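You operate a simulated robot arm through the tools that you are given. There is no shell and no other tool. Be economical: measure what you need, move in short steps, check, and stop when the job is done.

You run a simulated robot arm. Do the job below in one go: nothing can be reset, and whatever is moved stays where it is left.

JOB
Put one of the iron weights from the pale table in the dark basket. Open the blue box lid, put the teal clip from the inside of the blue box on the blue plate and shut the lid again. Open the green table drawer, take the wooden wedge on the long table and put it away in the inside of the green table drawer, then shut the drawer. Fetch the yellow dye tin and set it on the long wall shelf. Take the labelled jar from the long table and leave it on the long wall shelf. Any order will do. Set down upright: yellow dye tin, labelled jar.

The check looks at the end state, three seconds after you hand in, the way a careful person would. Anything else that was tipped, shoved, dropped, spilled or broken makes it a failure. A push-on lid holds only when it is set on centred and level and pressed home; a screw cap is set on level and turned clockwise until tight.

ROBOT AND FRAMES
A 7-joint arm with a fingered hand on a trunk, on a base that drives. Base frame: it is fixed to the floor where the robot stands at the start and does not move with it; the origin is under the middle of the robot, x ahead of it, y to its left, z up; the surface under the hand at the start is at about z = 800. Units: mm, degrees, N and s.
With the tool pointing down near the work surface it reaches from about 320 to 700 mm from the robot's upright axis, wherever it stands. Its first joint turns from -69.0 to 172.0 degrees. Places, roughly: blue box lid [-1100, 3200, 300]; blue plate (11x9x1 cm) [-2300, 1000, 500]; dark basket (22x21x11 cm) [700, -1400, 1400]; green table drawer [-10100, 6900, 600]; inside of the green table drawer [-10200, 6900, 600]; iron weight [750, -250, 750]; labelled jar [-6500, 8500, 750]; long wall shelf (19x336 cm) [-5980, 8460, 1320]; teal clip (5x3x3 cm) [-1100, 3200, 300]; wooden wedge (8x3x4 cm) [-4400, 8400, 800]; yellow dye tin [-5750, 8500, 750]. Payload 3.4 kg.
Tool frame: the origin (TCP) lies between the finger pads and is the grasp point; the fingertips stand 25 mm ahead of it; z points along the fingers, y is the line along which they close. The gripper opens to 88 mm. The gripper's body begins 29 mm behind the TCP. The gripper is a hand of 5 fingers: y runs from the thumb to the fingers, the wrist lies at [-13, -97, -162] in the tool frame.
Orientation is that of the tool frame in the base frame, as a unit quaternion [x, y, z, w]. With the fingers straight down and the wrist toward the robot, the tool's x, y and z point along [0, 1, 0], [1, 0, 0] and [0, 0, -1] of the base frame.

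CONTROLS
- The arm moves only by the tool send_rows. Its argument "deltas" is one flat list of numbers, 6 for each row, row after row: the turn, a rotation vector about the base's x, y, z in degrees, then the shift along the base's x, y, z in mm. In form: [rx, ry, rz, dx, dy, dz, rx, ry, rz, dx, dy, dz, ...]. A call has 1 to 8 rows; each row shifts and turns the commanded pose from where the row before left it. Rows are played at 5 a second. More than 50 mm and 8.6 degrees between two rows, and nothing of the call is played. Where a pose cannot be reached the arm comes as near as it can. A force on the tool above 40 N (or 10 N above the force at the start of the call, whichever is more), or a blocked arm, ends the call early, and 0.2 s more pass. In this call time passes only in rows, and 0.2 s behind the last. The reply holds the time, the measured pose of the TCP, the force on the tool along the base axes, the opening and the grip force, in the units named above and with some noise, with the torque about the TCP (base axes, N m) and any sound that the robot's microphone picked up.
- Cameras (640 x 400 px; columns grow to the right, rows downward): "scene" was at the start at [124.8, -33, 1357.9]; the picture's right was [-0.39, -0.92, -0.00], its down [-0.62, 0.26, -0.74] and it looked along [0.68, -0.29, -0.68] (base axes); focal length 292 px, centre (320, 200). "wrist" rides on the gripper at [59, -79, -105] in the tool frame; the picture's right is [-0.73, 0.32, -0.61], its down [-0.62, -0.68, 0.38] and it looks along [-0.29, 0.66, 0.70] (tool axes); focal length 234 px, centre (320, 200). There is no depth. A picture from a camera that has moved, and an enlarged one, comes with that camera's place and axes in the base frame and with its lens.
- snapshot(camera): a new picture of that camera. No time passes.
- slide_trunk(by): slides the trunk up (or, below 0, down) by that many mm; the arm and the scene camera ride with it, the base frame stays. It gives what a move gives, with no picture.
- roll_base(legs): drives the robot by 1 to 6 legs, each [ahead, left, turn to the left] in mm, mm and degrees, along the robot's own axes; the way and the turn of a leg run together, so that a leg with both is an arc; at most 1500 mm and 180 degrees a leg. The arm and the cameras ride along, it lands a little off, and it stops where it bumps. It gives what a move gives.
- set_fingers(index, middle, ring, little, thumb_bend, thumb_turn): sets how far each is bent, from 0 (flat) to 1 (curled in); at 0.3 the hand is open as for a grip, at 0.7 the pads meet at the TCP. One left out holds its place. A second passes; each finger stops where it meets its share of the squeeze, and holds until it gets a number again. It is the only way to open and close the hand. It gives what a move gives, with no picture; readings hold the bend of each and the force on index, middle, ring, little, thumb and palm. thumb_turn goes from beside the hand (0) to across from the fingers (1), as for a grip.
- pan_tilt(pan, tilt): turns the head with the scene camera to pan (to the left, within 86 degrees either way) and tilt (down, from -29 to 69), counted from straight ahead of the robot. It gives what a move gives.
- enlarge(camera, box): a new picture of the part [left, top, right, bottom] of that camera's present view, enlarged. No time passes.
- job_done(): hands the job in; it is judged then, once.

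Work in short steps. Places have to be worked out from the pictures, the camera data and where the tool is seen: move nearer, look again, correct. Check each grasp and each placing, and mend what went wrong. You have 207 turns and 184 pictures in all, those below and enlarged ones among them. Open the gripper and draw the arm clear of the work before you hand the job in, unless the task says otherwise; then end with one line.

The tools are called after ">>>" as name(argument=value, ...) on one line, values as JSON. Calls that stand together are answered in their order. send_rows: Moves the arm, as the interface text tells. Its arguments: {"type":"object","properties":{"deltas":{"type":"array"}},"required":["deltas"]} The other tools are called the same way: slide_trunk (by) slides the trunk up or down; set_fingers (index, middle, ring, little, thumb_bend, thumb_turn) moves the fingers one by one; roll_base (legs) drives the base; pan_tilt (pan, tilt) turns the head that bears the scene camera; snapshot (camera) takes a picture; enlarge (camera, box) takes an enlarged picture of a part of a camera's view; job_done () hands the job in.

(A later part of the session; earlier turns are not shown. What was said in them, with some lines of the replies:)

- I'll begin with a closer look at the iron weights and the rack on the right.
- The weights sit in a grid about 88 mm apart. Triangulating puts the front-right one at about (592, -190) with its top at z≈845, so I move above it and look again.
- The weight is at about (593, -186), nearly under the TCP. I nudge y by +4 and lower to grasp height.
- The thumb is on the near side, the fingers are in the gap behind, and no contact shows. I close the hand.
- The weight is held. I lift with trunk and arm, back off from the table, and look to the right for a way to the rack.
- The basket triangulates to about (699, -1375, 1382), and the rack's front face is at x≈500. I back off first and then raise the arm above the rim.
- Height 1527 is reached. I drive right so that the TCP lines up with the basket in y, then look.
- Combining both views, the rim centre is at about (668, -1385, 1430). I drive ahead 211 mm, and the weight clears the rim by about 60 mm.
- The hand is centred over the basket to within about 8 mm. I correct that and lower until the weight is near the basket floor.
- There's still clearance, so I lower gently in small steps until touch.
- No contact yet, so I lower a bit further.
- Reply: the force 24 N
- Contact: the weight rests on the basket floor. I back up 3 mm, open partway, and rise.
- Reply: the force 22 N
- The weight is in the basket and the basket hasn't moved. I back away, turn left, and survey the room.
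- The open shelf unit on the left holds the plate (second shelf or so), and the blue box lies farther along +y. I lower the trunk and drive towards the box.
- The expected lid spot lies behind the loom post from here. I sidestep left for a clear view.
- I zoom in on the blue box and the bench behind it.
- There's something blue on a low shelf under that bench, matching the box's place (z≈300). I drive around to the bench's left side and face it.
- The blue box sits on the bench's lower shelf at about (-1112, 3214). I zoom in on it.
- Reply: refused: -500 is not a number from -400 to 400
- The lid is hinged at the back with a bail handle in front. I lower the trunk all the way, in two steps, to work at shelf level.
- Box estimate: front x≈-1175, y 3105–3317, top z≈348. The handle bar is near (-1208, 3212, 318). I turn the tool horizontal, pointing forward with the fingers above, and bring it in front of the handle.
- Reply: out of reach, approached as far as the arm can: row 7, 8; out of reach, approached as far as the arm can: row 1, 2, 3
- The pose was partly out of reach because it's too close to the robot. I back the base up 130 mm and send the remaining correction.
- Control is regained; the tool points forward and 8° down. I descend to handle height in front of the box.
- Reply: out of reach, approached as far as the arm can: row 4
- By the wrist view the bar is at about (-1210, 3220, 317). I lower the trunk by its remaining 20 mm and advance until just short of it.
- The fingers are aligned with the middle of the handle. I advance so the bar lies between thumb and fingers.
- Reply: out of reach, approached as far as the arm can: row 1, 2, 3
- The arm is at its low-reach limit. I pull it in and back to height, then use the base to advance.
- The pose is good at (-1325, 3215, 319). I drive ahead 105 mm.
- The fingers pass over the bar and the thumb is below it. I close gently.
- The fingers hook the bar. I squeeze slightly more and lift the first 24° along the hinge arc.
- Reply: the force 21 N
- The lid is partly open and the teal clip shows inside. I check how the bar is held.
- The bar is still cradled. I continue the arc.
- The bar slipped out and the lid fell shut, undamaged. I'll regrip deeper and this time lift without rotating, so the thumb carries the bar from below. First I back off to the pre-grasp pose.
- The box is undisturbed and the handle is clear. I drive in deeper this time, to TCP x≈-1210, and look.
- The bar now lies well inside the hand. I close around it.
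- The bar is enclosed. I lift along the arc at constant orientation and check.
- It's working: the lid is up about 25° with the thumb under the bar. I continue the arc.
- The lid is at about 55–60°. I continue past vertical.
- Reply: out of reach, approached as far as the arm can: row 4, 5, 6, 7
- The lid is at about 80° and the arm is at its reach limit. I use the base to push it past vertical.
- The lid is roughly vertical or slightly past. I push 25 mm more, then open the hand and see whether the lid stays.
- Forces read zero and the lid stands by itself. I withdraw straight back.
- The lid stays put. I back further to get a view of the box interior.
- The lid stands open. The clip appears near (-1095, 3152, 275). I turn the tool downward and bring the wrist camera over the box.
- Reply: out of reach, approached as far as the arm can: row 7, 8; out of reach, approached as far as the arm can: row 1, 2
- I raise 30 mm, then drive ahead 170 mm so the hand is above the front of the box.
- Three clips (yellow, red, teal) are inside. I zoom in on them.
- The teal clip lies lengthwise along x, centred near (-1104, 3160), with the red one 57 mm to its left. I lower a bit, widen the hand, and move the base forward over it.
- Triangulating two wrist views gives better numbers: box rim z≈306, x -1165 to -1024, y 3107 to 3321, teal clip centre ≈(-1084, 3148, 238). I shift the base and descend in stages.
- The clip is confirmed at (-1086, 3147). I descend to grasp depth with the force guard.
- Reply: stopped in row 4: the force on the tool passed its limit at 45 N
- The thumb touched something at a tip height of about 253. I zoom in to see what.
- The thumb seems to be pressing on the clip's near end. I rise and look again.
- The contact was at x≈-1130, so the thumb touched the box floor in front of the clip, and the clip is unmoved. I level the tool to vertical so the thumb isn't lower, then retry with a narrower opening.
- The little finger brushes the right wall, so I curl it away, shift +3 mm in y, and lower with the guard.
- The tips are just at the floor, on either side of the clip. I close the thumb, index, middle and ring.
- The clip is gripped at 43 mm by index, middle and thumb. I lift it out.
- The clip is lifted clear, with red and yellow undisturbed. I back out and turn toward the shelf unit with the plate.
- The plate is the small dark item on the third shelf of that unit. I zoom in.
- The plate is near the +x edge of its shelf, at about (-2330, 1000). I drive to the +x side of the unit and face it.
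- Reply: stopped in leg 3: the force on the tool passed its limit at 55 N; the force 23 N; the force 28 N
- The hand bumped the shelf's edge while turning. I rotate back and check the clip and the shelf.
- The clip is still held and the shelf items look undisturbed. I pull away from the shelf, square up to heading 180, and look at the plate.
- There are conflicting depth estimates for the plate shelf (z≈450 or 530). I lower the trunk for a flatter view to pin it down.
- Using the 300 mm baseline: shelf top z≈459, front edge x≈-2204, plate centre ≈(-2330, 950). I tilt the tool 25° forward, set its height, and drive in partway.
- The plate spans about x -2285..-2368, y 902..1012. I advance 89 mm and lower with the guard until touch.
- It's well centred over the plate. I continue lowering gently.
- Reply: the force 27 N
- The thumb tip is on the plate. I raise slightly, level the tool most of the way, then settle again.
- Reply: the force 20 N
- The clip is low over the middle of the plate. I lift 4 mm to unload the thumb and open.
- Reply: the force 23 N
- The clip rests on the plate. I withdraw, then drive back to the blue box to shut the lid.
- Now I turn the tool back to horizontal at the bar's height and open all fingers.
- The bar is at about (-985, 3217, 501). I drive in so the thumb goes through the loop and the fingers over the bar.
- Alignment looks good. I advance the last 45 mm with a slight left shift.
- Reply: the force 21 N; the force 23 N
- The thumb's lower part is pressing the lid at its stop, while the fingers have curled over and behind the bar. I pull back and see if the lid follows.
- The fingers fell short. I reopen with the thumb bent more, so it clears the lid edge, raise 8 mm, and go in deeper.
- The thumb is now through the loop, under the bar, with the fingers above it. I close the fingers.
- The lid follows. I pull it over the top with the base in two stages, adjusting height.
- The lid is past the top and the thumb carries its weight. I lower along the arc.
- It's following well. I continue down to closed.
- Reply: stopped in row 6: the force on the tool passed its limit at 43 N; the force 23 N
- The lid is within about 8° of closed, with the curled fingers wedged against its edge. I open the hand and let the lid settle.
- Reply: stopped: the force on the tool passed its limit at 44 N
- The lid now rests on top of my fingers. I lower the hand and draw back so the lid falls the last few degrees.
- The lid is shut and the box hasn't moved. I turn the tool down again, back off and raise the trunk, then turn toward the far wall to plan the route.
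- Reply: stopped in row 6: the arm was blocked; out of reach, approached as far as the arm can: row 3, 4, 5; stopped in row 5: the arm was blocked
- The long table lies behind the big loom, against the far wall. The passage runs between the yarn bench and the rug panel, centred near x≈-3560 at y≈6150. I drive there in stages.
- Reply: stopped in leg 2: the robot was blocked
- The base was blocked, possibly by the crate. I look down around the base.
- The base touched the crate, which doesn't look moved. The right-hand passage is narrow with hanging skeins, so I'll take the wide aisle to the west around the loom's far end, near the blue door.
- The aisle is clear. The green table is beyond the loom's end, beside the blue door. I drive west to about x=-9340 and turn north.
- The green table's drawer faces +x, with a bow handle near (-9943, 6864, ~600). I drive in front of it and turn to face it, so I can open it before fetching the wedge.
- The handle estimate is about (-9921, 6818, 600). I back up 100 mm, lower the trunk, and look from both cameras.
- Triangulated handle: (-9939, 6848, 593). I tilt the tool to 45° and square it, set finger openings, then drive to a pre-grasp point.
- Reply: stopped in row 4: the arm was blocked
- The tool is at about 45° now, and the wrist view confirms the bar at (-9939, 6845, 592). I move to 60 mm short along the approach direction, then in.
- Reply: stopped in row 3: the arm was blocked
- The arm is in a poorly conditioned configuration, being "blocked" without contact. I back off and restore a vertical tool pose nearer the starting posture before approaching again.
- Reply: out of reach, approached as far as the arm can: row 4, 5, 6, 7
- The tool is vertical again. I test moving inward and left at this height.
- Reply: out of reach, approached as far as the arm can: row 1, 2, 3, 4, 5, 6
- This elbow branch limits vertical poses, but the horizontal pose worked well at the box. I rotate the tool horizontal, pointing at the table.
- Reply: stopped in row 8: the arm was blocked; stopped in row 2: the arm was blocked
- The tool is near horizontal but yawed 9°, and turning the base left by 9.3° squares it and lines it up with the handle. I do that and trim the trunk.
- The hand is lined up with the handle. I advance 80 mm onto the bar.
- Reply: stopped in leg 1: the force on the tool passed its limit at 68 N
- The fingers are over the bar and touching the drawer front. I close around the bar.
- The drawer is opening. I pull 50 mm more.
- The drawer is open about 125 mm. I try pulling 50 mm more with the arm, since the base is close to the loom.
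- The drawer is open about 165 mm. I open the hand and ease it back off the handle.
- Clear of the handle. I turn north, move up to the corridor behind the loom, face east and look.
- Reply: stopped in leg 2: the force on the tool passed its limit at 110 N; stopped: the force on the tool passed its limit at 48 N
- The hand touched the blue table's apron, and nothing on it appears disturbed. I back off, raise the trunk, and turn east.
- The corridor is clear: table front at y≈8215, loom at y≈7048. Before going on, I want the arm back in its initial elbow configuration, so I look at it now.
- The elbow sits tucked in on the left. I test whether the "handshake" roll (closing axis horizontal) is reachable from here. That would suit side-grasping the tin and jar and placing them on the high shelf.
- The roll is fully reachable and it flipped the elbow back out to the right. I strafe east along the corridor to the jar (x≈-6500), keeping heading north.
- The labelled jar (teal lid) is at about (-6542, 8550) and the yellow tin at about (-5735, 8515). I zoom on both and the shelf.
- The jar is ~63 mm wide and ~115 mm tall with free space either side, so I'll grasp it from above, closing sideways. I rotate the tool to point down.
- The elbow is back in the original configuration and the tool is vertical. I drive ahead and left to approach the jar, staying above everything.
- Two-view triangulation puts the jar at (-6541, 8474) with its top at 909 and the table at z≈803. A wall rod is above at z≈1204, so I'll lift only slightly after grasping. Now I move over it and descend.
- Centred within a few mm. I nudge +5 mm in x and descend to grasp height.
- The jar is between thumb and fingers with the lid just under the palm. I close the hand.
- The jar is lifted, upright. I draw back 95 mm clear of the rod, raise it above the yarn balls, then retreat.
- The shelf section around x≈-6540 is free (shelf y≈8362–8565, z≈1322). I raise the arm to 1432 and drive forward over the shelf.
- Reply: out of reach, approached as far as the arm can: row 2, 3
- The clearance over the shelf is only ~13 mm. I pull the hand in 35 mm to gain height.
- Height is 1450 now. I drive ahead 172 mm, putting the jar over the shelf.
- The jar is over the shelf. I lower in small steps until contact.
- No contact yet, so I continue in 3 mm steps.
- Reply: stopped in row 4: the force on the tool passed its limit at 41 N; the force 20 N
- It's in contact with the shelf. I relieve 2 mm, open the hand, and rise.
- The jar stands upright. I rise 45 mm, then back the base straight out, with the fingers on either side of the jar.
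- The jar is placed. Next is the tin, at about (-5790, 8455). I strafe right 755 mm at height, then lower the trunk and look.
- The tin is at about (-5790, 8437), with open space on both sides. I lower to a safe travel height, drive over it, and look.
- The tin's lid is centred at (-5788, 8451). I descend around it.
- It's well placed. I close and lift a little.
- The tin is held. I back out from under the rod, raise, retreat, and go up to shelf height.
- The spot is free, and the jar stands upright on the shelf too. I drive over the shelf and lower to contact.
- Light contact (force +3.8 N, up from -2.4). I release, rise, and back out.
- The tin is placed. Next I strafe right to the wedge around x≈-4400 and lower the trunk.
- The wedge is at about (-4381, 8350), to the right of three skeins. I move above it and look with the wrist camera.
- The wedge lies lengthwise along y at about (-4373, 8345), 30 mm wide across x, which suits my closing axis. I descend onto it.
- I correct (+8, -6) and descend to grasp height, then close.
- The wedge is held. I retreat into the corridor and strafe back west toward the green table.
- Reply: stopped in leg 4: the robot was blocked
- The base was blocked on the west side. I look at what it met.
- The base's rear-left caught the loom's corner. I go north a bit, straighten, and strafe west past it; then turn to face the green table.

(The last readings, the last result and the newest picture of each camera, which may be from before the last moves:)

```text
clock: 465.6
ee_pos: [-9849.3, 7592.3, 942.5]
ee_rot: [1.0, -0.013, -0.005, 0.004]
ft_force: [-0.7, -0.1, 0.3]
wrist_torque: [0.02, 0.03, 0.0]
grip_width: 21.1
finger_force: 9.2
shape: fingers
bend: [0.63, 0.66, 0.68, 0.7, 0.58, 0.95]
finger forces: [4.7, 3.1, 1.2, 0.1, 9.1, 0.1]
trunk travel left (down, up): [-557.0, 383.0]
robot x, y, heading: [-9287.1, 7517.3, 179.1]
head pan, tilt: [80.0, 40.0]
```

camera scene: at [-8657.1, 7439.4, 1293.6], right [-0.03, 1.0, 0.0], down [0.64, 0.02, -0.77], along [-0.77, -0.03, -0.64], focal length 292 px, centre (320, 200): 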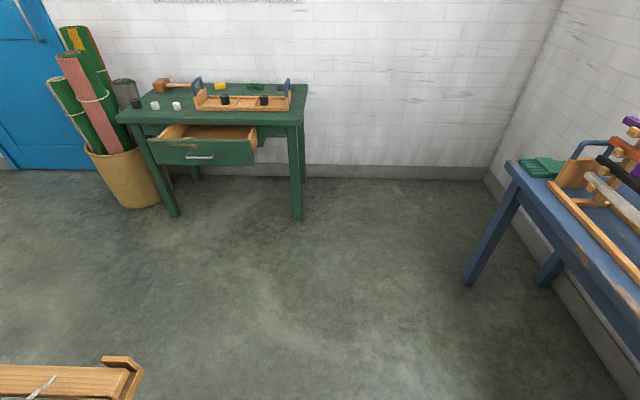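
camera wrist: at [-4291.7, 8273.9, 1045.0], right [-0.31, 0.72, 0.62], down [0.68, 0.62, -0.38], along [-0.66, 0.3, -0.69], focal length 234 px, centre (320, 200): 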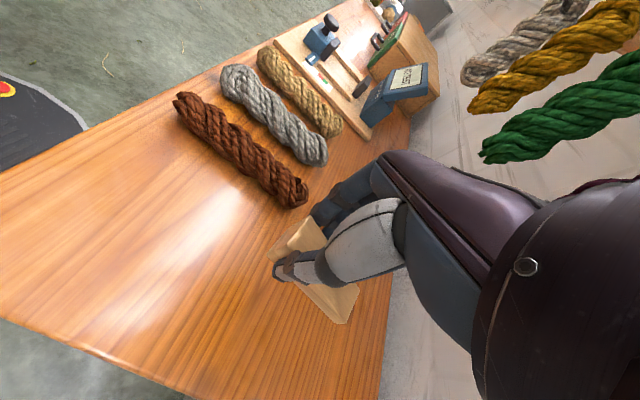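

I slide along to the drawer and look down into it.

>>> roll_base(legs=[[0, 740, 0.5]])

>>> pan_tilt(pan=0, tilt=48)

>>> snapshot(camera="scene")

>>> snapshot(camera="wrist")

```text
clock: 469.6
ee_pos: [-9861.1, 6849.7, 942.3]
ee_rot: [1.0, -0.009, -0.006, 0.004]
ft_force: [-0.4, -0.5, -0.2]
wrist_torque: [0.01, -0.03, 0.0]
grip_width: 21.2
finger_force: 8.7
shape: fingers
bend: [0.63, 0.66, 0.68, 0.7, 0.58, 0.95]
finger forces: [4.7, 3.1, 1.2, 0.1, 9.0, 0.1]
trunk travel left (down, up): [-557.0, 383.0]
robot x, y, heading: [-9299.9, 6779.5, 179.1]
head pan, tilt: [80.0, 40.0]
```

```text
clock: 471.1
ee_pos: [-9862.7, 6851.6, 941.9]
ee_rot: [1.0, -0.009, -0.006, 0.004]
ft_force: [-0.5, 0.7, -0.2]
wrist_torque: [0.03, -0.02, -0.02]
grip_width: 21.0
finger_force: 9.5
shape: fingers
bend: [0.63, 0.66, 0.68, 0.7, 0.58, 0.95]
finger forces: [4.8, 3.1, 1.3, 0.1, 9.1, 0.0]
trunk travel left (down, up): [-557.0, 383.0]
robot x, y, heading: [-9297.2, 6777.1, 179.3]
head pan, tilt: [0.0, 48.0]
```

```text
20 pictures are left
camera scene: at [-9430.7, 6779.3, 1282.2], right [0.01, 1.0, 0.0], down [0.74, -0.01, -0.67], along [-0.67, 0.01, -0.74], focal length 292 px, centre (320, 200)
```

scene: 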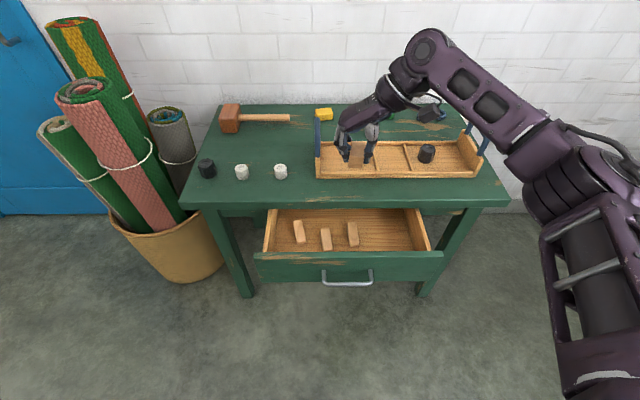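

```text
19 pictures are left
camera wrist: at [-9800.2, 6928.3, 1044.5], right [-0.72, -0.3, 0.62], down [-0.61, 0.69, -0.38], along [-0.31, -0.66, -0.69], focal length 234 px, centre (320, 200)
```

wrist: 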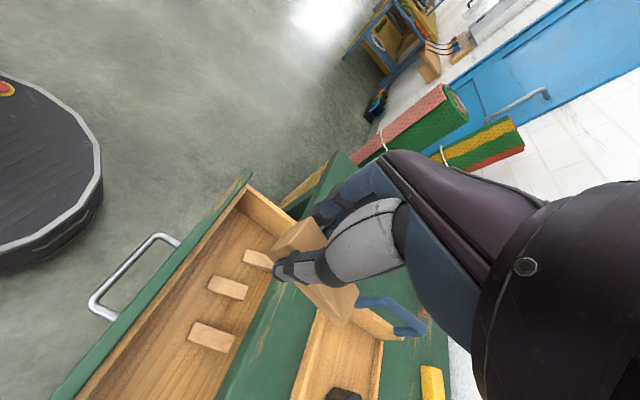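

The drawer holds three wedges on the left, leaving free floor to the right (y≈6910–7060). The opening between front panel (x≈-9822) and tabletop edge (x≈-9941) is ~119 mm, so I aim for TCP (-9873, 6975).

>>> roll_base(legs=[[11, -123, 0.5]])

>>> slide_trunk(by=-200)

>>> snapshot(camera="wrist")

>>> snapshot(camera="scene")

```text
clock: 472.4
ee_pos: [-9873.5, 6966.9, 941.3]
ee_rot: [1.0, -0.004, -0.006, 0.005]
ft_force: [0.1, 0.2, 0.1]
wrist_torque: [-0.04, 0.0, 0.03]
grip_width: 21.1
finger_force: 9.2
shape: fingers
bend: [0.63, 0.66, 0.68, 0.7, 0.58, 0.95]
finger forces: [4.7, 3.1, 1.2, 0.0, 9.1, 0.1]
trunk travel left (down, up): [-557.0, 383.0]
robot x, y, heading: [-9312.2, 6900.3, 179.9]
head pan, tilt: [0.0, 48.0]
```

```text
clock: 474.5
ee_pos: [-9873.0, 6967.4, 741.5]
ee_rot: [1.0, -0.004, -0.007, 0.004]
ft_force: [-0.5, 0.1, -0.3]
wrist_torque: [-0.01, 0.02, -0.02]
grip_width: 20.9
finger_force: 9.1
shape: fingers
bend: [0.63, 0.66, 0.68, 0.7, 0.58, 0.95]
finger forces: [4.7, 3.1, 1.2, 0.1, 9.1, 0.0]
trunk travel left (down, up): [-357.0, 583.0]
robot x, y, heading: [-9309.6, 6903.2, 180.0]
head pan, tilt: [0.0, 48.0]
```

```text
18 pictures are left
camera wrist: at [-9812.1, 7045.3, 844.6], right [-0.72, -0.31, 0.62], down [-0.62, 0.68, -0.38], along [-0.3, -0.66, -0.69], focal length 234 px, centre (320, 200)
```

wrist: 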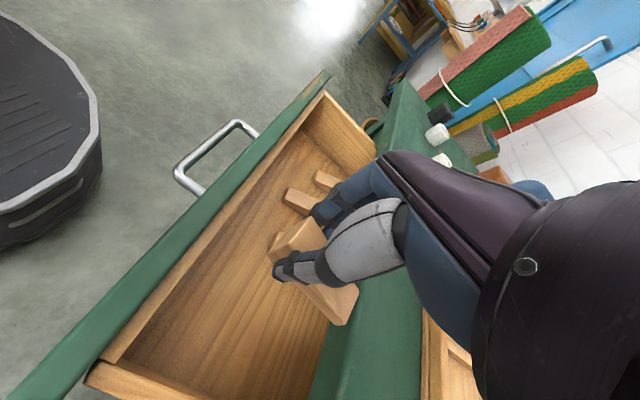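

```text
17 pictures are left
camera scene: at [-9441.1, 6900.2, 1082.2], right [0.0, 1.0, 0.0], down [0.74, 0.0, -0.67], along [-0.67, 0.0, -0.74], focal length 292 px, centre (320, 200)
```

scene: 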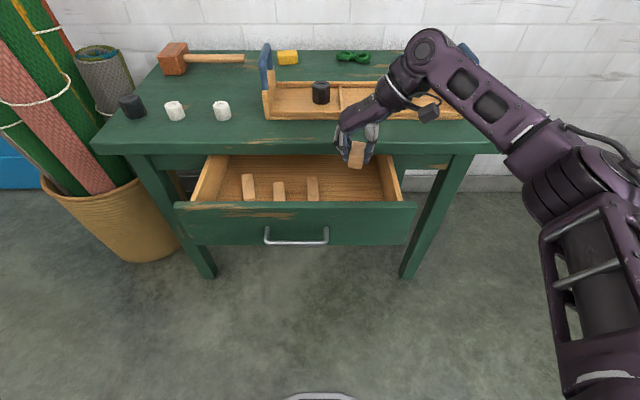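

Margins are tight but fine. I shift (-3, +18), lower the trunk 85 mm, and check again.

>>> send_rows(deltas=[0, 0, 0, -3, 18, 0])

>>> slide_trunk(by=-85)

>>> snapshot(camera="wrist")

```text
clock: 474.9
ee_pos: [-9876.4, 6984.0, 741.1]
ee_rot: [1.0, -0.004, -0.006, 0.005]
ft_force: [0.3, -0.2, -0.9]
wrist_torque: [0.0, -0.01, 0.03]
grip_width: 20.9
finger_force: 9.3
shape: fingers
bend: [0.63, 0.66, 0.68, 0.7, 0.58, 0.95]
finger forces: [4.6, 3.1, 1.1, 0.0, 9.1, 0.1]
trunk travel left (down, up): [-357.0, 583.0]
robot x, y, heading: [-9310.9, 6899.9, 180.0]
head pan, tilt: [0.0, 48.0]
```

```text
clock: 476.1
ee_pos: [-9876.8, 6984.6, 655.3]
ee_rot: [1.0, -0.004, -0.007, 0.004]
ft_force: [-0.4, -0.1, 0.1]
wrist_torque: [0.01, -0.04, -0.02]
grip_width: 21.1
finger_force: 9.3
shape: fingers
bend: [0.63, 0.66, 0.68, 0.7, 0.58, 0.95]
finger forces: [4.8, 3.1, 1.2, 0.0, 9.1, 0.0]
trunk travel left (down, up): [-272.0, 668.0]
robot x, y, heading: [-9308.6, 6898.0, 179.9]
head pan, tilt: [0.0, 48.0]
```

```text
16 pictures are left
camera wrist: at [-9815.9, 7063.7, 758.3], right [-0.72, -0.31, 0.62], down [-0.62, 0.68, -0.38], along [-0.3, -0.66, -0.69], focal length 234 px, centre (320, 200)
```

wrist: 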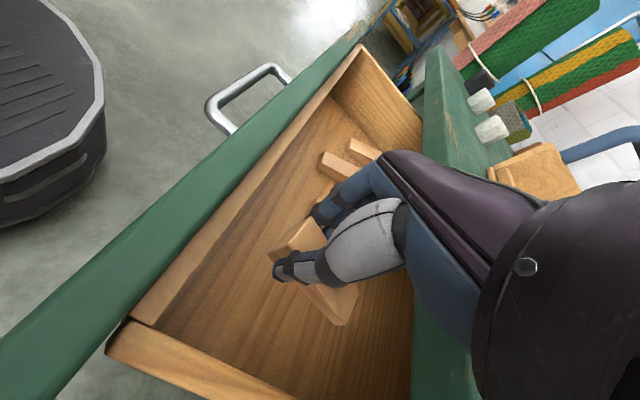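

It's clear on all sides. I lower by arm until contact.

>>> send_rows(deltas=[0, 0, 0, 0, 0, -15, 0, 0, 0, 0, 0, -12, 0, 0, 0, 0, 0, -8, 0, 0, 0, 0, 0, -6, 0, 0, 0, 0, 0, -5, 0, 0, 0, 0, 0, -5, 0, 0, 0, 0, 0, -4])

>>> snapshot(camera="wrist")

```text
clock: 477.7
ee_pos: [-9877.5, 6984.4, 599.2]
ee_rot: [1.0, -0.005, -0.006, 0.004]
ft_force: [-0.1, 0.3, -1.6]
wrist_torque: [0.0, 0.01, 0.03]
grip_width: 21.2
finger_force: 9.1
shape: fingers
bend: [0.63, 0.66, 0.68, 0.7, 0.58, 0.95]
finger forces: [4.7, 3.0, 1.2, 0.0, 9.1, 0.0]
trunk travel left (down, up): [-272.0, 668.0]
robot x, y, heading: [-9308.2, 6902.1, 179.9]
head pan, tilt: [0.0, 48.0]
```

```text
15 pictures are left
camera wrist: at [-9817.0, 7063.7, 702.2], right [-0.72, -0.31, 0.62], down [-0.62, 0.68, -0.38], along [-0.3, -0.66, -0.69], focal length 234 px, centre (320, 200)
```

wrist: 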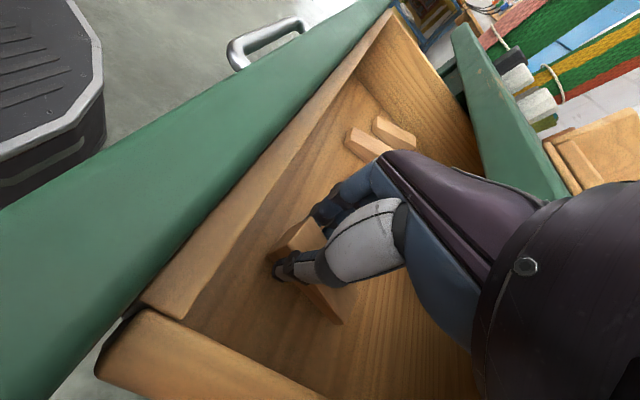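

No contact yet. I continue in small steps.

>>> send_rows(deltas=[0, 0, 0, 0, 0, -5, 0, 0, 0, 0, 0, -5, 0, 0, 0, 0, 0, -4, 0, 0, 0, 0, 0, -4, 0, 0, 0, 0, 0, -4, 0, 0, 0, 0, 0, -4, 0, 0, 0, 0, 0, -4])

```text
clock: 479.4
ee_pos: [-9878.6, 6983.9, 580.4]
ee_rot: [1.0, -0.005, -0.015, 0.009]
ft_force: [-1.2, 1.6, 19.3]
wrist_torque: [0.4, -0.08, 0.04]
grip_width: 21.2
finger_force: 15.7
shape: fingers
bend: [0.64, 0.67, 0.69, 0.7, 0.6, 0.95]
finger forces: [5.0, 3.1, 1.2, 0.0, 22.0, 0.0]
trunk travel left (down, up): [-272.0, 668.0]
robot x, y, heading: [-9310.5, 6901.2, 179.9]
head pan, tilt: [0.0, 48.0]
stopped in row 7: the force on the tool passed its limit at 42 N (the readings are from after the stop); the commanded pose is now the measured one
```

It has touched the drawer floor. I relieve it, open modestly, and raise straight out.

>>> send_rows(deltas=[0, 0, 0, 0, 0, 4])

>>> set_fingers(index=0.45, middle=0.45, ring=0.45, little=0.45, thumb_bend=0.4)

>>> send_rows(deltas=[0, 0, 0, 0, 0, 15, 0, 0, 0, 0, 0, 30, 0, 0, 0, 0, 0, 35, 0, 0, 0, 0, 0, 40, 0, 0, 0, 0, 0, 40])

>>> slide_trunk(by=120)

>>> snapshot(camera="wrist")

```text
clock: 479.8
ee_pos: [-9877.1, 6983.2, 579.7]
ee_rot: [1.0, -0.006, -0.01, 0.006]
ft_force: [-2.3, 1.3, 6.5]
wrist_torque: [0.01, 0.02, 0.0]
grip_width: 21.2
finger_force: 10.0
shape: fingers
bend: [0.64, 0.67, 0.69, 0.7, 0.6, 0.95]
finger forces: [5.3, 3.4, 1.0, 0.1, 10.7, 0.0]
trunk travel left (down, up): [-272.0, 668.0]
robot x, y, heading: [-9309.2, 6900.2, 179.7]
head pan, tilt: [0.0, 48.0]
```

```text
clock: 480.8
ee_pos: [-9877.8, 6982.3, 580.2]
ee_rot: [1.0, -0.005, -0.01, 0.007]
ft_force: [0.0, 1.3, 1.1]
wrist_torque: [-0.01, 0.04, -0.03]
grip_width: 57.9
finger_force: 1.1
shape: fingers
bend: [0.45, 0.46, 0.45, 0.45, 0.4, 0.97]
finger forces: [0.0, 1.5, 0.0, 0.0, 0.0, 0.0]
trunk travel left (down, up): [-272.0, 668.0]
robot x, y, heading: [-9311.4, 6901.5, 179.9]
head pan, tilt: [0.0, 48.0]
```

```text
clock: 482.0
ee_pos: [-9874.5, 6981.3, 737.1]
ee_rot: [1.0, -0.005, -0.01, 0.008]
ft_force: [0.2, 0.6, -0.4]
wrist_torque: [0.01, 0.03, -0.01]
grip_width: 57.5
finger_force: 0.1
shape: fingers
bend: [0.45, 0.45, 0.45, 0.45, 0.4, 0.97]
finger forces: [0.0, 0.0, 0.1, 0.1, 0.0, 0.1]
trunk travel left (down, up): [-272.0, 668.0]
robot x, y, heading: [-9311.1, 6897.5, 180.1]
head pan, tilt: [0.0, 48.0]
```

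```text
clock: 483.5
ee_pos: [-9876.4, 6982.2, 857.2]
ee_rot: [1.0, -0.005, -0.01, 0.007]
ft_force: [0.4, -0.1, -1.1]
wrist_torque: [0.0, 0.0, 0.03]
grip_width: 57.6
finger_force: 0.0
shape: fingers
bend: [0.45, 0.45, 0.45, 0.45, 0.4, 0.97]
finger forces: [0.0, 0.1, 0.0, 0.0, 0.0, 0.0]
trunk travel left (down, up): [-392.0, 548.0]
robot x, y, heading: [-9308.1, 6899.5, 179.9]
head pan, tilt: [0.0, 48.0]
```

```text
14 pictures are left
camera wrist: at [-9813.8, 7061.0, 958.5], right [-0.72, -0.31, 0.63], down [-0.62, 0.68, -0.38], along [-0.31, -0.66, -0.68], focal length 234 px, centre (320, 200)
```

wrist: 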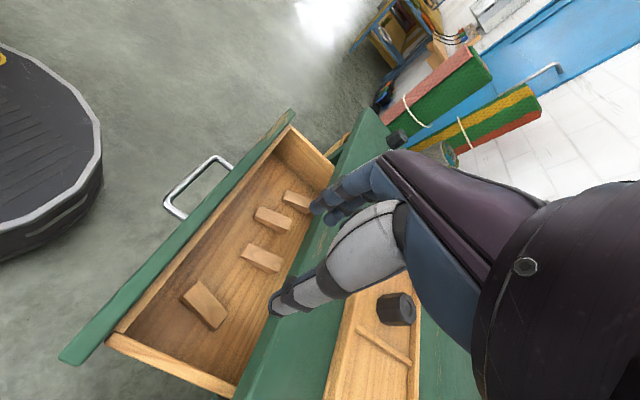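

The wedge is in the drawer beside the others. I back out, go to the handle's centre line, and lower with fingers together to push the drawer shut via its handle.

>>> roll_base(legs=[[-178, 130, 0]])

>>> set_fingers(index=0.66, middle=0.66, ring=0.66, little=0.66, thumb_bend=0.66)

>>> slide_trunk(by=-255)

>>> snapshot(camera="scene")

>>> snapshot(camera="wrist")

```text
clock: 485.1
ee_pos: [-9696.0, 6855.4, 856.6]
ee_rot: [1.0, -0.006, -0.011, 0.007]
ft_force: [0.4, -0.7, 0.0]
wrist_torque: [0.01, 0.0, 0.0]
grip_width: 57.5
finger_force: 0.0
shape: fingers
bend: [0.45, 0.45, 0.45, 0.45, 0.4, 0.97]
finger forces: [0.0, 0.0, 0.0, 0.0, 0.0, 0.0]
trunk travel left (down, up): [-392.0, 548.0]
robot x, y, heading: [-9129.9, 6776.0, 179.7]
head pan, tilt: [0.0, 48.0]
```

```text
clock: 486.1
ee_pos: [-9697.8, 6855.7, 856.4]
ee_rot: [1.0, -0.006, -0.009, 0.008]
ft_force: [-0.1, -0.4, -0.7]
wrist_torque: [0.01, 0.0, -0.04]
grip_width: 7.6
finger_force: 0.1
shape: fingers
bend: [0.66, 0.66, 0.66, 0.66, 0.66, 0.97]
finger forces: [0.1, 0.0, 0.1, 0.0, 0.1, 0.0]
trunk travel left (down, up): [-392.0, 548.0]
robot x, y, heading: [-9130.3, 6772.4, 179.8]
head pan, tilt: [0.0, 48.0]
```

```text
clock: 488.8
ee_pos: [-9697.8, 6854.9, 601.6]
ee_rot: [1.0, -0.006, -0.01, 0.007]
ft_force: [-0.4, -0.3, -0.8]
wrist_torque: [0.04, 0.01, -0.02]
grip_width: 7.4
finger_force: 0.0
shape: fingers
bend: [0.66, 0.66, 0.66, 0.66, 0.66, 0.97]
finger forces: [0.0, 0.0, 0.0, 0.0, 0.1, 0.0]
trunk travel left (down, up): [-137.0, 803.0]
robot x, y, heading: [-9133.7, 6772.0, 179.8]
head pan, tilt: [0.0, 48.0]
```

```text
13 pictures are left
camera scene: at [-9263.0, 6773.4, 862.2], right [0.0, 1.0, 0.0], down [0.74, 0.0, -0.67], along [-0.67, 0.0, -0.74], focal length 292 px, centre (320, 200)
```

scene: 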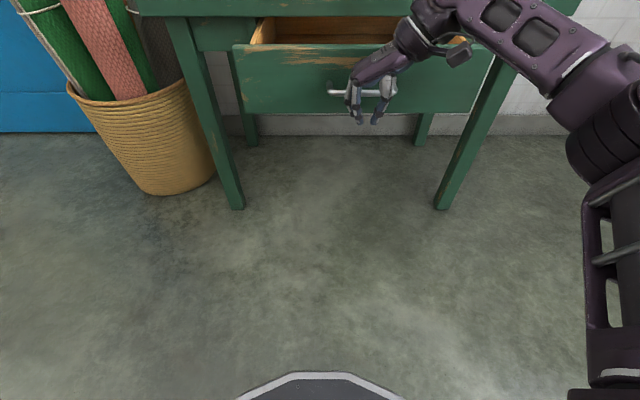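

```text
12 pictures are left
camera wrist: at [-9635.3, 6934.8, 703.7], right [-0.72, -0.31, 0.63], down [-0.62, 0.68, -0.38], along [-0.31, -0.66, -0.68], focal length 234 px, centre (320, 200)
```

wrist: 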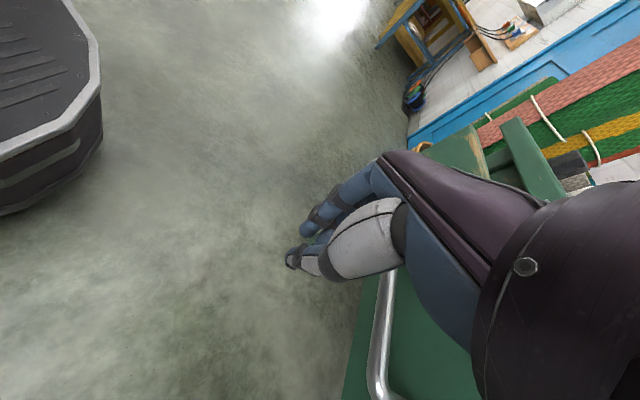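

The hand is just in front of the handle. I drive forward to push the drawer in.

>>> roll_base(legs=[[130, 0, 0]])

>>> snapshot(camera="scene")

```text
clock: 490.1
ee_pos: [-9827.7, 6858.4, 601.2]
ee_rot: [1.0, -0.008, -0.01, 0.007]
ft_force: [0.2, 0.3, -1.3]
wrist_torque: [-0.01, 0.0, -0.02]
grip_width: 7.1
finger_force: 0.0
shape: fingers
bend: [0.66, 0.66, 0.66, 0.66, 0.66, 0.97]
finger forces: [0.1, 0.1, 0.0, 0.1, 0.0, 0.1]
trunk travel left (down, up): [-137.0, 803.0]
robot x, y, heading: [-9264.2, 6779.3, 179.7]
head pan, tilt: [0.0, 48.0]
```

```text
11 pictures are left
camera scene: at [-9393.3, 6774.6, 862.1], right [0.01, 1.0, 0.0], down [0.74, -0.01, -0.67], along [-0.67, 0.0, -0.74], focal length 292 px, centre (320, 200)
```

scene: 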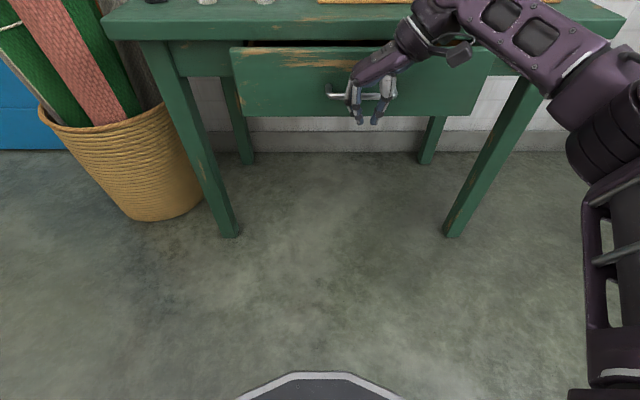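

The drawer follows. I push another 70 mm, and the force limit will stop me at closure.

>>> roll_base(legs=[[75, 0, 0]])

>>> snapshot(camera="scene")

```text
clock: 491.2
ee_pos: [-9890.5, 6855.6, 603.7]
ee_rot: [1.0, 0.003, -0.001, 0.005]
ft_force: [19.8, 1.8, 3.9]
wrist_torque: [-0.02, 0.0, 0.32]
grip_width: 7.3
finger_force: 11.1
shape: fingers
bend: [0.66, 0.66, 0.66, 0.7, 0.66, 0.98]
finger forces: [0.0, 0.0, 9.3, 12.7, 0.1, 0.0]
trunk travel left (down, up): [-137.0, 803.0]
robot x, y, heading: [-9333.5, 6774.5, 179.6]
head pan, tilt: [0.0, 48.0]
stopped in leg 1: the force on the tool passed its limit at 52 N (the readings are from after the stop); the commanded pose is now the measured one
```

```text
10 pictures are left
camera scene: at [-9462.8, 6774.9, 862.6], right [0.01, 1.0, 0.0], down [0.74, 0.0, -0.67], along [-0.67, 0.0, -0.74], focal length 292 px, centre (320, 200)
```

scene: 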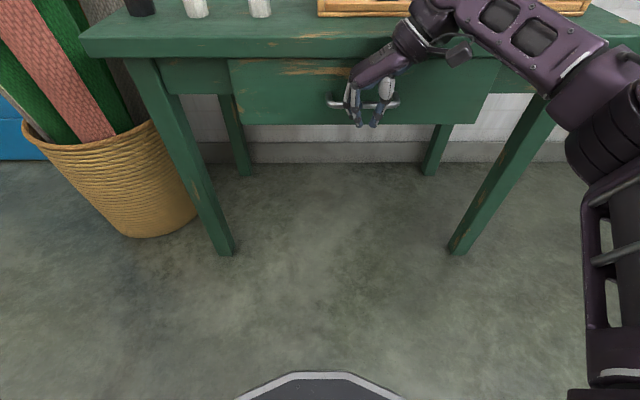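

The force stop indicates the drawer is shut. I back off and verify.

>>> roll_base(legs=[[-150, 0, 0]])

>>> slide_trunk(by=300)

>>> pan_tilt(pan=5, tilt=38)

>>> snapshot(camera="scene")

```text
clock: 492.6
ee_pos: [-9743.6, 6853.8, 599.9]
ee_rot: [1.0, 0.003, 0.0, 0.006]
ft_force: [0.3, 0.1, 0.6]
wrist_torque: [0.0, 0.0, 0.0]
grip_width: 7.3
finger_force: 0.1
shape: fingers
bend: [0.66, 0.66, 0.66, 0.66, 0.66, 0.98]
finger forces: [0.1, 0.0, 0.1, 0.0, 0.0, 0.0]
trunk travel left (down, up): [-137.0, 803.0]
robot x, y, heading: [-9181.2, 6772.6, 179.8]
head pan, tilt: [0.0, 48.0]
```

```text
clock: 495.6
ee_pos: [-9744.2, 6853.3, 899.7]
ee_rot: [1.0, 0.002, 0.0, 0.005]
ft_force: [-0.1, 0.6, -0.3]
wrist_torque: [-0.03, 0.0, 0.01]
grip_width: 7.2
finger_force: 0.0
shape: fingers
bend: [0.66, 0.66, 0.66, 0.66, 0.66, 0.98]
finger forces: [0.0, 0.0, 0.1, 0.0, 0.0, 0.1]
trunk travel left (down, up): [-437.0, 503.0]
robot x, y, heading: [-9182.2, 6773.8, 179.6]
head pan, tilt: [0.0, 48.0]
```

```text
clock: 496.3
ee_pos: [-9744.3, 6854.3, 900.4]
ee_rot: [1.0, 0.003, -0.001, 0.006]
ft_force: [-0.5, 0.3, 0.9]
wrist_torque: [-0.02, 0.01, -0.02]
grip_width: 7.3
finger_force: 0.1
shape: fingers
bend: [0.66, 0.66, 0.66, 0.66, 0.66, 0.98]
finger forces: [0.0, 0.0, 0.0, 0.0, 0.0, 0.0]
trunk travel left (down, up): [-437.0, 503.0]
robot x, y, heading: [-9183.8, 6774.3, 180.0]
head pan, tilt: [5.0, 38.0]
```

```text
9 pictures are left
camera scene: at [-9321.9, 6766.4, 1176.6], right [-0.08, 1.0, 0.0], down [0.61, 0.05, -0.79], along [-0.78, -0.07, -0.62], focal length 292 px, centre (320, 200)
```

scene: 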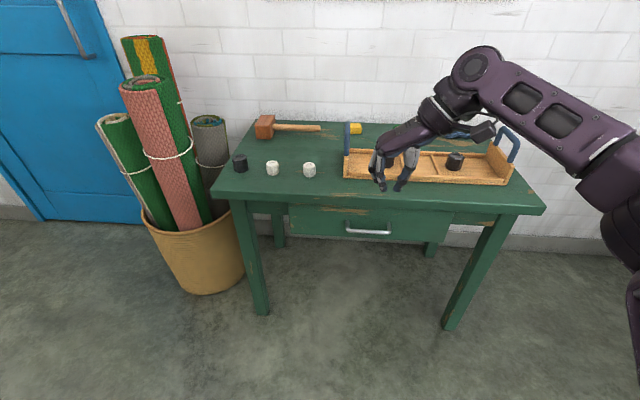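

The drawer is flush. Finally, I open the hand and check the jar and tin on the shelf from the corridor.

>>> set_fingers(index=0.3, middle=0.3, ring=0.3, little=0.3, thumb_bend=0.3)

>>> roll_base(legs=[[60, -650, 0], [0, 0, -90]])

>>> pan_tilt(pan=-75, tilt=5)

>>> snapshot(camera="scene")

```text
clock: 497.3
ee_pos: [-9745.4, 6853.1, 900.0]
ee_rot: [1.0, 0.003, -0.001, 0.005]
ft_force: [-0.8, -0.1, 0.4]
wrist_torque: [0.03, 0.02, -0.01]
grip_width: 84.5
finger_force: 0.1
shape: fingers
bend: [0.3, 0.3, 0.3, 0.3, 0.3, 0.98]
finger forces: [0.0, 0.0, 0.0, 0.1, 0.1, 0.0]
trunk travel left (down, up): [-437.0, 503.0]
robot x, y, heading: [-9183.2, 6774.1, 179.9]
head pan, tilt: [5.0, 38.0]
```

```text
clock: 504.6
ee_pos: [-9200.4, 7983.4, 899.1]
ee_rot: [0.73, -0.683, -0.004, 0.003]
ft_force: [-0.4, -0.5, 0.2]
wrist_torque: [0.01, 0.01, -0.04]
grip_width: 84.3
finger_force: 0.1
shape: fingers
bend: [0.3, 0.3, 0.3, 0.3, 0.3, 0.98]
finger forces: [0.0, 0.0, 0.1, 0.0, 0.0, 0.0]
trunk travel left (down, up): [-437.0, 503.0]
robot x, y, heading: [-9250.3, 7418.7, 93.1]
head pan, tilt: [5.0, 38.0]
```

```text
clock: 506.1
ee_pos: [-9199.2, 7981.8, 900.7]
ee_rot: [0.729, -0.684, -0.004, 0.003]
ft_force: [-0.9, 0.6, 0.2]
wrist_torque: [0.01, 0.0, 0.01]
grip_width: 84.3
finger_force: 0.1
shape: fingers
bend: [0.3, 0.3, 0.3, 0.3, 0.3, 0.98]
finger forces: [0.0, 0.0, 0.1, 0.0, 0.0, 0.0]
trunk travel left (down, up): [-437.0, 503.0]
robot x, y, heading: [-9246.2, 7416.6, 93.3]
head pan, tilt: [-75.0, 5.0]
```

```text
8 pictures are left
camera scene: at [-9163.4, 7497.5, 1229.3], right [0.31, -0.95, 0.0], down [-0.08, -0.03, -1.0], along [0.95, 0.31, -0.09], focal length 292 px, centre (320, 200)
```

scene: 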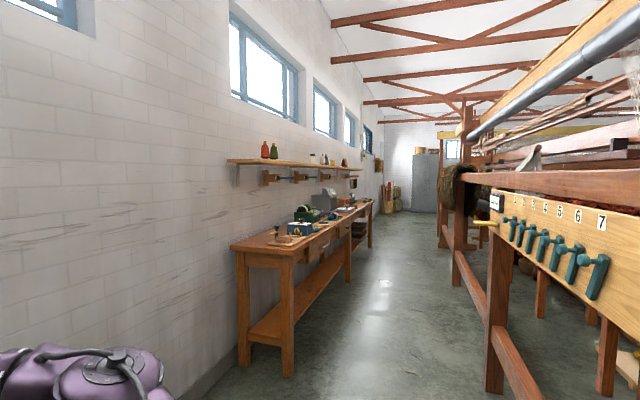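

>>> enlarge(camera="scene", box=[250, 135, 370, 195])

```text
5.33 times, centred on (310, 165) of scene
camera zoom: at [-9163.4, 7497.5, 1229.3], right [0.31, -0.95, 0.0], down [-0.08, -0.03, -1.0], along [0.95, 0.31, -0.09], focal length 1555 px, centre (373, 387)
```

zoom: 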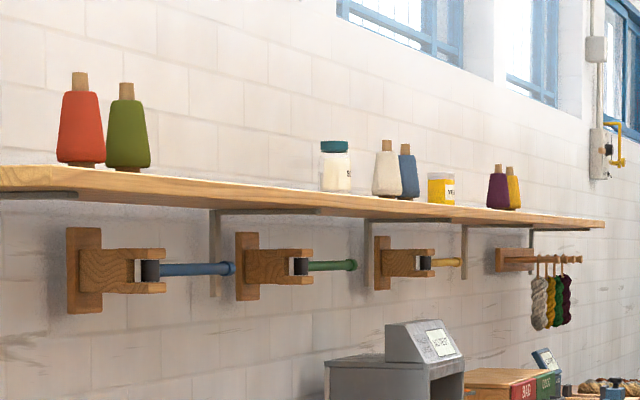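

The jar and the yellow tin both stand upright on the shelf. The hand is open and clear of everything, so I hand the job in.

>>> job_done()

```text
The job is handed in.
```

All five parts of the job are done and handed in: the weight is in the basket, the teal clip is on the plate with the lid shut, the wedge is in the closed drawer, and the tin and jar stand upright on the long wall shelf. On the way I bumped a few fixtures (shelf unit, crate, blue table, loom) and dropped the box lid shut once, and nothing looked moved or damaged.
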